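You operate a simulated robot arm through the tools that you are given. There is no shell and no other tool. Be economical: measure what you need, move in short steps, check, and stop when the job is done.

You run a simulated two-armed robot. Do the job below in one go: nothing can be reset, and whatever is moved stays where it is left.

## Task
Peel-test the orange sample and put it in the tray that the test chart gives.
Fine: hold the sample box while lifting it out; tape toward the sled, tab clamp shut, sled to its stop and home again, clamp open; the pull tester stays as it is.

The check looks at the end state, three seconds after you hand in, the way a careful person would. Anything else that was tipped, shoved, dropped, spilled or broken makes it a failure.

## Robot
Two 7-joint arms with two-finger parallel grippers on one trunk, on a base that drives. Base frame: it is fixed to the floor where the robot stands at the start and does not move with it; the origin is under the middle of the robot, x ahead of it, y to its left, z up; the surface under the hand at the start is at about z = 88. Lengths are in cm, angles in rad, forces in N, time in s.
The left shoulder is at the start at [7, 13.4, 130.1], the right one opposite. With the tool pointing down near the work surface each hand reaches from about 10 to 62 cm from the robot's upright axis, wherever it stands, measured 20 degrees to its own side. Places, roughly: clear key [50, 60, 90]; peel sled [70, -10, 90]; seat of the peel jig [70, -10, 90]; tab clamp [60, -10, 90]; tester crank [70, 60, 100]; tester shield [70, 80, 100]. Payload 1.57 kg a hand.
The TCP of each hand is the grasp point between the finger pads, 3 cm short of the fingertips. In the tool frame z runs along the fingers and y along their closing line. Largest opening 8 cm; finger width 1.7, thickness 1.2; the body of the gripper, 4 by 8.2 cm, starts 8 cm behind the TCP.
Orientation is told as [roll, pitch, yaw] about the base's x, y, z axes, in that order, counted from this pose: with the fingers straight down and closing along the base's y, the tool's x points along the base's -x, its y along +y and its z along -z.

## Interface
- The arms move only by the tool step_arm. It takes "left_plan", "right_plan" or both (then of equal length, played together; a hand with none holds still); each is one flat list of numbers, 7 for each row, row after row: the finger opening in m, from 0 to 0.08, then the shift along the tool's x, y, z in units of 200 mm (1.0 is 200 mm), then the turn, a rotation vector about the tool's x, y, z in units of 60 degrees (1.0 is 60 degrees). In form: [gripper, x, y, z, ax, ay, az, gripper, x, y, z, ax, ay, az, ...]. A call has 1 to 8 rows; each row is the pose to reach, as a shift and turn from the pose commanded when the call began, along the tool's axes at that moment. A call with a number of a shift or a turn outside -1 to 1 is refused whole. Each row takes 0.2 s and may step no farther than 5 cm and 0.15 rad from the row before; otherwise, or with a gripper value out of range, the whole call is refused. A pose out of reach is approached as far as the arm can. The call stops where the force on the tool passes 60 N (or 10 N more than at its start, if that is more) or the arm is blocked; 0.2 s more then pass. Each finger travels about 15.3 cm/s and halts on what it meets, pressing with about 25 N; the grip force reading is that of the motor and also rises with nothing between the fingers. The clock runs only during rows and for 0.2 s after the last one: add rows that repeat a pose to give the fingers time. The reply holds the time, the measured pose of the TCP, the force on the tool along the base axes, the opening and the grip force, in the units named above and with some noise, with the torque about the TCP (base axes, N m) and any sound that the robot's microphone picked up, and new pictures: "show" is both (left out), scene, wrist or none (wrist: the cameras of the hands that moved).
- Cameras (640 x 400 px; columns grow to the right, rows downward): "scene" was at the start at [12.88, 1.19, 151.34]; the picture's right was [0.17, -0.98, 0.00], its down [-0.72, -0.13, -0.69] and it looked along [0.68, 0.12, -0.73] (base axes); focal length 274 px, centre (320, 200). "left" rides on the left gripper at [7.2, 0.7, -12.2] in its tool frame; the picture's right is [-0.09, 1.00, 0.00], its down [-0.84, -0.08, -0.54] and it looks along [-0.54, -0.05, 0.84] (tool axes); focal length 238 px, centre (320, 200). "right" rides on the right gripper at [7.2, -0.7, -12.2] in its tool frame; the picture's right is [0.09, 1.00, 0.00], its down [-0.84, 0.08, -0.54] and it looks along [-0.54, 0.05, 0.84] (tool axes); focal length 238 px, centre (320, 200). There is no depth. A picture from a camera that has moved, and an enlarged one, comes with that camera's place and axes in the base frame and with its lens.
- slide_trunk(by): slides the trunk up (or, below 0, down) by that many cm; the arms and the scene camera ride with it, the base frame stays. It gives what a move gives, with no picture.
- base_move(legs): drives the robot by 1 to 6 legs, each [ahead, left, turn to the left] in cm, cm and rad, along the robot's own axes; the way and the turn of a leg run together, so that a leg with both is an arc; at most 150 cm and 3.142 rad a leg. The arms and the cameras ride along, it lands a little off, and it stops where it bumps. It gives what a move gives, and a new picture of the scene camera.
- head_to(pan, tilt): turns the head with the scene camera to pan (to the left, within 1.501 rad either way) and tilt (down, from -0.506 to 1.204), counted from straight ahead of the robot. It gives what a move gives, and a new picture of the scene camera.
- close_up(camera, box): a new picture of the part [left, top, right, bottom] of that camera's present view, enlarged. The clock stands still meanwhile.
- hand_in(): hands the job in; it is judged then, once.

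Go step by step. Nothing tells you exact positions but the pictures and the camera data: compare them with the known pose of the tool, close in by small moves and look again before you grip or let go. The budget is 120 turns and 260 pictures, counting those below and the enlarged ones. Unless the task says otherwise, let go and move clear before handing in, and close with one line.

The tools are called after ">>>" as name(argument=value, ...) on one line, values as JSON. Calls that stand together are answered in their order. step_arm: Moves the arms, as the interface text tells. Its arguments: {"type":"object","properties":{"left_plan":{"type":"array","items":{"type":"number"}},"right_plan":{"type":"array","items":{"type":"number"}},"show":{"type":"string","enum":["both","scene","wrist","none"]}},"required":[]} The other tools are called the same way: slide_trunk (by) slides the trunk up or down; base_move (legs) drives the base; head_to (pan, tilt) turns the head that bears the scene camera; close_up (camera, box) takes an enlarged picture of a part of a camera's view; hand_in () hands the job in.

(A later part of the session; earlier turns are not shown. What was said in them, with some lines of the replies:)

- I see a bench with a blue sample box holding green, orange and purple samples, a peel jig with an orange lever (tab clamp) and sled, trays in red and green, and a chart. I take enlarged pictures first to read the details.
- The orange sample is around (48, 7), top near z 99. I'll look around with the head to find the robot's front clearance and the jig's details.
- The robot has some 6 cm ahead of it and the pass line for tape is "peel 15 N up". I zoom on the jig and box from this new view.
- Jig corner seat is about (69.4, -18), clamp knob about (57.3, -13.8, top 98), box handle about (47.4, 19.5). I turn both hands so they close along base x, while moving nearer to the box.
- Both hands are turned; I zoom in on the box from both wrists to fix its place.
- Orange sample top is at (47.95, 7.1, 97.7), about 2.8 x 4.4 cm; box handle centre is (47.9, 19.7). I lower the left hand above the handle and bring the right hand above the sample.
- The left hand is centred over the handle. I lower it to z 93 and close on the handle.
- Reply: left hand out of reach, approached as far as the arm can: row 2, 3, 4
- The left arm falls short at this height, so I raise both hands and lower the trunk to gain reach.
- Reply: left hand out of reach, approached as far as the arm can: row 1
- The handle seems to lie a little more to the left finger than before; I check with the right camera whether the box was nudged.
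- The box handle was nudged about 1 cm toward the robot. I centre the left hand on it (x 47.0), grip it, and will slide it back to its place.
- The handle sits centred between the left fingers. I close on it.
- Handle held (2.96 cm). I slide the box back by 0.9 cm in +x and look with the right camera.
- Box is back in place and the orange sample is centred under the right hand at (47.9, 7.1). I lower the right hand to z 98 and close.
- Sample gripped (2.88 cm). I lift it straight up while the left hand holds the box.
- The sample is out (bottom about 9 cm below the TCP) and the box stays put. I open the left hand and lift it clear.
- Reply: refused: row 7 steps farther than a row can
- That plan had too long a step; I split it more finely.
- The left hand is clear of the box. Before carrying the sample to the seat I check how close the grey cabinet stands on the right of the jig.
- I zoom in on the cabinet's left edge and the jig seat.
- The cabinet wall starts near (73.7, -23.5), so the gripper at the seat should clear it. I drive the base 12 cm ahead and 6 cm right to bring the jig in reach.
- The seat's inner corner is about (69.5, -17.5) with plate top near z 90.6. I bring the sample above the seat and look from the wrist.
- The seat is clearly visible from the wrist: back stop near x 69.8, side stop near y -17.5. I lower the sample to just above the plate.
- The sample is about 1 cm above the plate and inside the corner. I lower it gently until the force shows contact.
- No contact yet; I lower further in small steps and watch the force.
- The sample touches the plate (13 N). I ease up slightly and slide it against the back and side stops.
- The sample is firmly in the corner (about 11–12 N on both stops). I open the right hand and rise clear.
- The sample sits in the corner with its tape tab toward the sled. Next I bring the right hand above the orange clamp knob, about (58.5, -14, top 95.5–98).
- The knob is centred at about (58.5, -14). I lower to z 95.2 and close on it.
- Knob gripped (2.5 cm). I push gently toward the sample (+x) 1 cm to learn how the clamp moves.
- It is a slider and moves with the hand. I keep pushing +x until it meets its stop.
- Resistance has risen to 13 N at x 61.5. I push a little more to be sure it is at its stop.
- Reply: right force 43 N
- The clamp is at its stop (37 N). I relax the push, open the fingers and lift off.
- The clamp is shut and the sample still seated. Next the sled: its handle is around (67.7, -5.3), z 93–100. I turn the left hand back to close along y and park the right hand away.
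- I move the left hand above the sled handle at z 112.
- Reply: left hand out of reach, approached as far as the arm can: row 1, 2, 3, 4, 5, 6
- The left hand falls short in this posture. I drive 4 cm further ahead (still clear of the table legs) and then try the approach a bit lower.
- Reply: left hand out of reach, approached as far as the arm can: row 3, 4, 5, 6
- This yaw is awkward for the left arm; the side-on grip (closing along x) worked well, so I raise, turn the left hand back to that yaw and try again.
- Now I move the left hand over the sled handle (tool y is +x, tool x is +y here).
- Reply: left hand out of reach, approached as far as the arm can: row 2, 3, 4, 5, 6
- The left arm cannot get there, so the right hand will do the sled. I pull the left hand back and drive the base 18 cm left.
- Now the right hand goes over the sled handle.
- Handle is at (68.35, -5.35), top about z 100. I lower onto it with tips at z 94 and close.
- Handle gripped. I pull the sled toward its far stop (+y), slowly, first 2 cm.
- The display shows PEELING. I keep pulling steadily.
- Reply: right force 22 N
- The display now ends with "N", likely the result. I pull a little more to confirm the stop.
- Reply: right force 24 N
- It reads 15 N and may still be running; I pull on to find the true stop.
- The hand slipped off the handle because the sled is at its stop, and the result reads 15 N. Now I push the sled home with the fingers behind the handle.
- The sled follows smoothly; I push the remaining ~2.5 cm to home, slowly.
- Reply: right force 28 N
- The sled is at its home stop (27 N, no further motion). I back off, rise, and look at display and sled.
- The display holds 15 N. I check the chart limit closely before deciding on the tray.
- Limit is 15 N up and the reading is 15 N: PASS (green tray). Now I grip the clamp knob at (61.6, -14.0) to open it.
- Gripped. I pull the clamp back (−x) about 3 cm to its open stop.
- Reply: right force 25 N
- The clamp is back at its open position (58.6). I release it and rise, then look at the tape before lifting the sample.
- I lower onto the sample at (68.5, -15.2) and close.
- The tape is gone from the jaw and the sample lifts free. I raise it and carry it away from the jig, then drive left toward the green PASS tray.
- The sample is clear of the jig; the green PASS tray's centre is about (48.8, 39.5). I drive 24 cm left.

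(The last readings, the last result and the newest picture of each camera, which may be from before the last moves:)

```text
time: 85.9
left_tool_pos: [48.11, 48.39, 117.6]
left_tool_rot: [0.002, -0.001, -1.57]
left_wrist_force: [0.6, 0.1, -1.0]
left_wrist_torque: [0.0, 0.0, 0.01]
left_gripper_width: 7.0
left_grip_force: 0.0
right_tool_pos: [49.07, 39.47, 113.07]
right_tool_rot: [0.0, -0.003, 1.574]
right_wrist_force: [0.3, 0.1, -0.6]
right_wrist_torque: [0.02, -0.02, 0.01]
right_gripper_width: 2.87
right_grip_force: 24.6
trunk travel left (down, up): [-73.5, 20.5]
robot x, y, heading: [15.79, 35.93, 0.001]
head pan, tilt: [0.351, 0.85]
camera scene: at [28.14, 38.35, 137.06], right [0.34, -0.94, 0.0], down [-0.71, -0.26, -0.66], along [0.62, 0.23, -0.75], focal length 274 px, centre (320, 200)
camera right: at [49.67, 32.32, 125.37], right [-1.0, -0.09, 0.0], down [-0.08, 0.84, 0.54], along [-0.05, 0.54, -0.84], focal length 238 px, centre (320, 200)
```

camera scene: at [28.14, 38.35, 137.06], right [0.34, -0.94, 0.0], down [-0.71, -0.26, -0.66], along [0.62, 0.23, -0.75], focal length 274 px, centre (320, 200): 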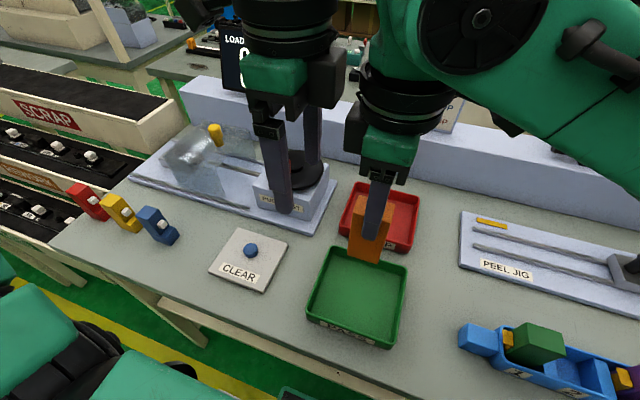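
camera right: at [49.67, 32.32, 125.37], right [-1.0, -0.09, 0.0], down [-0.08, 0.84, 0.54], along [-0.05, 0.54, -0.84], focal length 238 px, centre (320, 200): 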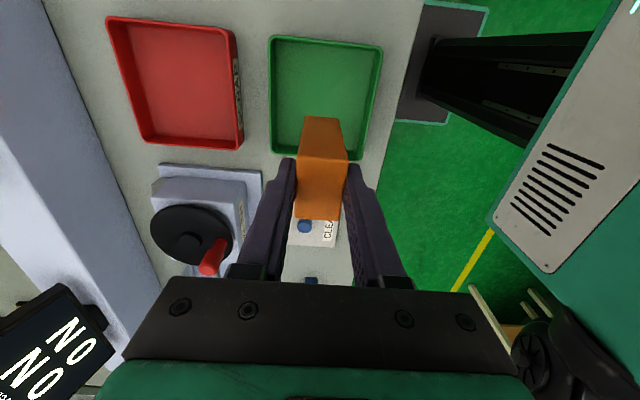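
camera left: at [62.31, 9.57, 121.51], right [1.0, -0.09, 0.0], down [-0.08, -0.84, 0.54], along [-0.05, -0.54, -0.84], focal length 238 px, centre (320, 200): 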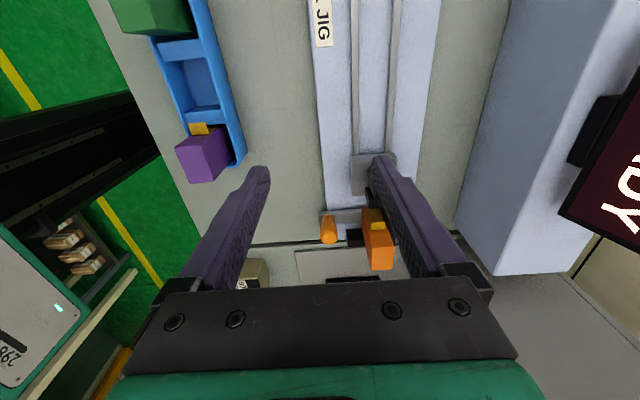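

The sample is above the green tray (centre about 48.7, 38.3). I lower it to near the tray floor.

>>> step_arm(right_plan=[0.015, 0.06, 0.02, 0.15, 0, 0, 0, 0.015, 0.06, 0.02, 0.35, 0, 0, 0, 0.015, 0.06, 0.02, 0.55, 0, 0, 0, 0.015, 0.06, 0.02, 0.7, 0, 0, 0, 0.015, 0.06, 0.02, 0.7, 0, 0, 0], show="wrist")

>>> step_arm(right_plan=[0.015, 0, 0, 0.02, 0, 0, 0, 0.015, 0, 0, 0.04, 0, 0, 0], show="none")

>>> close_up(camera="scene", box=[290, 200, 430, 350])

```text
time: 87.1
left_tool_pos: [48.06, 48.26, 117.55]
left_tool_rot: [0.002, -0.001, -1.569]
left_wrist_force: [0.6, -0.8, -0.2]
left_wrist_torque: [0.03, -0.01, 0.01]
left_gripper_width: 7.03
left_grip_force: 0.1
right_tool_pos: [48.3, 38.11, 98.99]
right_tool_rot: [-0.002, -0.001, 1.573]
right_wrist_force: [-0.2, -0.3, -0.3]
right_wrist_torque: [0.04, 0.02, 0.02]
right_gripper_width: 2.89
right_grip_force: 25.0
trunk travel left (down, up): [-73.5, 20.5]
robot x, y, heading: [15.63, 35.86, 0.002]
head pan, tilt: [0.351, 0.85]
camera right: at [49.05, 31.01, 111.24], right [-1.0, -0.09, 0.0], down [-0.08, 0.84, 0.54], along [-0.05, 0.54, -0.84], focal length 238 px, centre (320, 200)
```

right: 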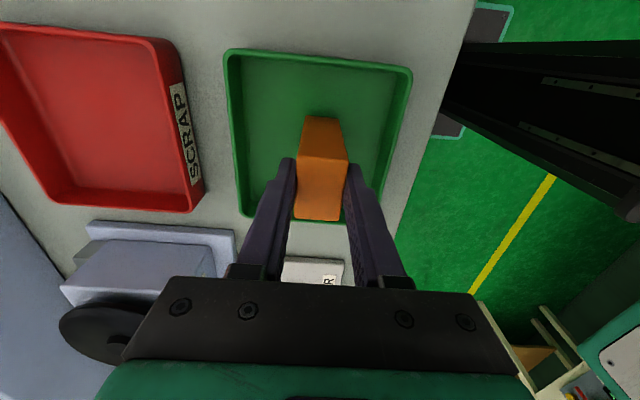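

```text
time: 87.7
left_tool_pos: [48.12, 48.36, 117.69]
left_tool_rot: [0.003, 0.001, -1.569]
left_wrist_force: [0.6, 0.4, -0.1]
left_wrist_torque: [0.04, 0.01, 0.03]
left_gripper_width: 7.02
left_grip_force: 0.0
right_tool_pos: [48.39, 38.03, 98.22]
right_tool_rot: [0.0, -0.002, 1.573]
right_wrist_force: [-0.3, 0.4, 0.5]
right_wrist_torque: [-0.05, -0.02, -0.01]
right_gripper_width: 2.9
right_grip_force: 24.3
trunk travel left (down, up): [-73.5, 20.5]
robot x, y, heading: [15.76, 35.94, -0.001]
head pan, tilt: [0.351, 0.85]
```

```text
2.67 times, centred on (360, 275) of scene
camera zoom: at [28.14, 38.43, 137.06], right [0.34, -0.94, 0.0], down [-0.71, -0.26, -0.66], along [0.62, 0.23, -0.75], focal length 731 px, centre (213, 0)
```

zoom: 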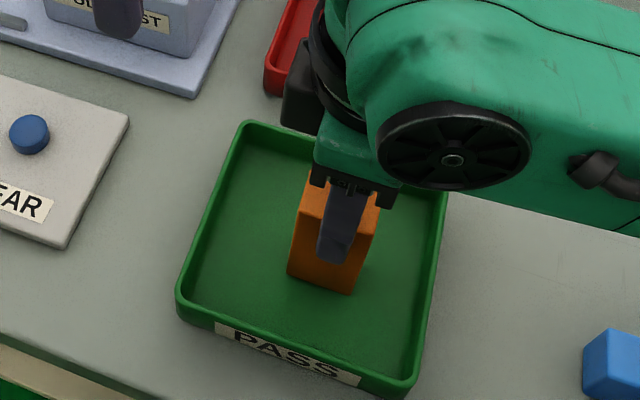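

No contact yet at 98.2; I go on in small steps until the floor is felt.

>>> step_arm(right_plan=[0.015, 0, 0, 0.012, 0, 0, 0, 0.015, 0, 0, 0.025, 0, 0, 0], show="none")

>>> step_arm(right_plan=[0.015, 0, 0, 0.01, 0, 0, 0, 0.015, 0, 0, 0.01, 0, 0, 0], show="none")

```text
time: 88.3
left_tool_pos: [48.04, 48.42, 117.58]
left_tool_rot: [0.001, 0.0, -1.569]
left_wrist_force: [0.3, 0.1, 0.3]
left_wrist_torque: [0.0, 0.01, 0.01]
left_gripper_width: 7.01
left_grip_force: 0.0
right_tool_pos: [48.49, 38.18, 97.87]
right_tool_rot: [-0.006, -0.004, 1.571]
right_wrist_force: [1.9, -0.6, 16.9]
right_wrist_torque: [-0.01, -0.04, 0.0]
right_gripper_width: 2.94
right_grip_force: 25.5
trunk travel left (down, up): [-73.5, 20.5]
robot x, y, heading: [15.93, 35.95, 0.003]
head pan, tilt: [0.351, 0.85]
```

```text
time: 88.9
left_tool_pos: [48.02, 48.35, 117.54]
left_tool_rot: [0.002, 0.0, -1.569]
left_wrist_force: [-0.2, -0.3, 0.0]
left_wrist_torque: [0.01, -0.02, -0.02]
left_gripper_width: 7.02
left_grip_force: 0.0
right_tool_pos: [48.44, 38.05, 97.57]
right_tool_rot: [-0.003, -0.002, 1.571]
right_wrist_force: [3.5, 0.0, 19.5]
right_wrist_torque: [0.05, -0.15, -0.04]
right_gripper_width: 2.92
right_grip_force: 25.6
trunk travel left (down, up): [-73.5, 20.5]
robot x, y, heading: [15.91, 35.91, -0.0]
head pan, tilt: [0.351, 0.85]
```

The sample stands on the tray floor. I relax upward slightly, open and rise.

>>> step_arm(right_plan=[0.015, 0, 0, -0.015, 0, 0, 0, 0.04, 0, 0, -0.015, 0, 0, 0, 0.055, 0, 0, -0.015, 0, 0, 0, 0.055, 0, 0, -0.015, 0, 0, 0, 0.055, 0, 0, -0.15, 0, 0, 0, 0.055, 0, 0, -0.35, 0, 0, 0, 0.055, 0, 0, -0.55, 0, 0, 0, 0.055, 0, 0, -0.75, 0, 0, 0], show="wrist")

>>> step_arm(right_plan=[0.055, 0.2, 0, 0, 0, 0, 0, 0.055, 0.4, 0, 0, 0, 0, 0, 0.055, 0.6, 0, 0, 0, 0, 0, 0.055, 0.8, 0, 0, 0, 0, 0, 0.055, 0.95, 0, 0, 0, 0, 0], show="scene")

```text
time: 90.7
left_tool_pos: [47.95, 48.35, 117.64]
left_tool_rot: [0.002, 0.0, -1.569]
left_wrist_force: [0.2, 0.0, 0.2]
left_wrist_torque: [0.01, -0.06, 0.02]
left_gripper_width: 7.02
left_grip_force: 0.1
right_tool_pos: [48.25, 38.23, 112.7]
right_tool_rot: [-0.002, -0.001, 1.571]
right_wrist_force: [0.8, 0.0, -0.4]
right_wrist_torque: [-0.02, -0.01, -0.01]
right_gripper_width: 5.51
right_grip_force: 0.0
trunk travel left (down, up): [-73.5, 20.5]
robot x, y, heading: [16.15, 36.1, -0.0]
head pan, tilt: [0.351, 0.85]
camera right: at [48.9, 31.09, 124.96], right [-1.0, -0.09, 0.0], down [-0.08, 0.84, 0.54], along [-0.05, 0.54, -0.84], focal length 238 px, centre (320, 200)
```

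right: 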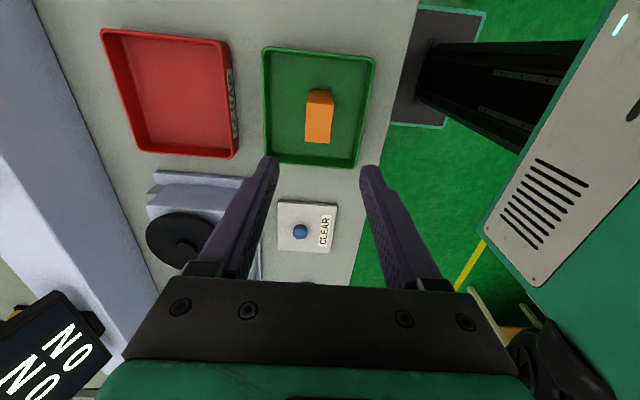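

```text
time: 91.9
left_tool_pos: [48.08, 48.18, 117.43]
left_tool_rot: [0.002, 0.002, -1.57]
left_wrist_force: [1.0, -0.1, -0.1]
left_wrist_torque: [0.01, 0.02, 0.01]
left_gripper_width: 7.02
left_grip_force: 0.1
right_tool_pos: [48.34, 19.03, 112.42]
right_tool_rot: [-0.002, -0.002, 1.574]
right_wrist_force: [-0.5, -0.2, -0.3]
right_wrist_torque: [0.0, -0.04, 0.01]
right_gripper_width: 5.47
right_grip_force: 0.1
trunk travel left (down, up): [-73.5, 20.5]
robot x, y, heading: [16.03, 35.92, -0.001]
head pan, tilt: [0.351, 0.85]
camera scene: at [28.05, 38.29, 137.07], right [0.34, -0.94, 0.0], down [-0.71, -0.26, -0.66], along [0.62, 0.23, -0.75], focal length 274 px, centre (320, 200)
```

scene: 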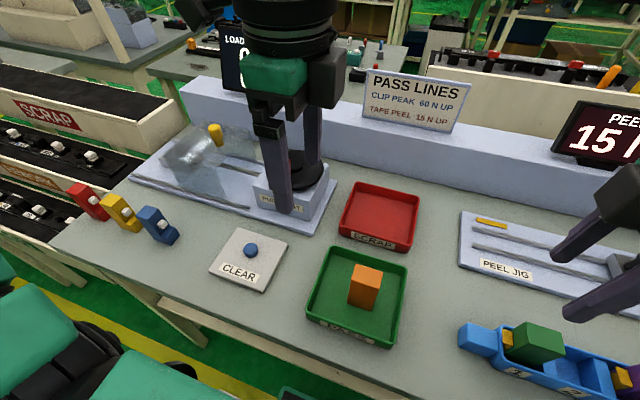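

The sample stands in the PASS tray and both hands are clear. A last look at the jig and box before handing in.

>>> head_to(pan=-0.45, tilt=0.7)

```text
time: 93.1
left_tool_pos: [48.04, 48.29, 117.49]
left_tool_rot: [0.002, 0.0, -1.569]
left_wrist_force: [-0.1, -1.0, -0.1]
left_wrist_torque: [0.0, -0.01, -0.03]
left_gripper_width: 7.02
left_grip_force: 0.2
right_tool_pos: [48.24, 19.17, 112.52]
right_tool_rot: [0.0, 0.0, 1.572]
right_wrist_force: [-0.7, 0.0, 0.4]
right_wrist_torque: [0.01, 0.01, 0.01]
right_gripper_width: 5.54
right_grip_force: 0.1
trunk travel left (down, up): [-73.5, 20.5]
robot x, y, heading: [15.72, 36.36, -0.008]
head pan, tilt: [-0.45, 0.7]
camera scene: at [28.43, 32.03, 138.29], right [-0.43, -0.9, 0.0], down [-0.58, 0.28, -0.76], along [0.69, -0.33, -0.64], focal length 274 px, centre (320, 200)
```

scene: 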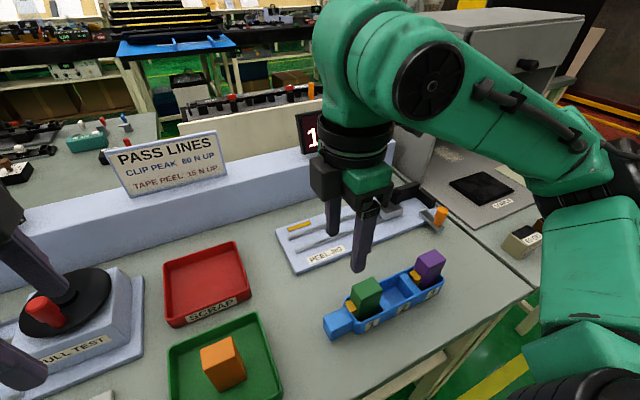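

All is in order: the clamp is open, the sled is home, the box is upright with the other samples in it, and the orange sample is in the PASS tray. I hand in.

>>> hand_in()

```text
The job is handed in.
```

The orange sample peeled at 15 N, which meets the chart's "tape peel 15 N up" line. It stands in the green PASS tray; the sled is home, the clamp is open and the pull tester was not touched. Early on my left hand nudged the sample box handle about 1 cm, and I slid it back before lifting the sample out.
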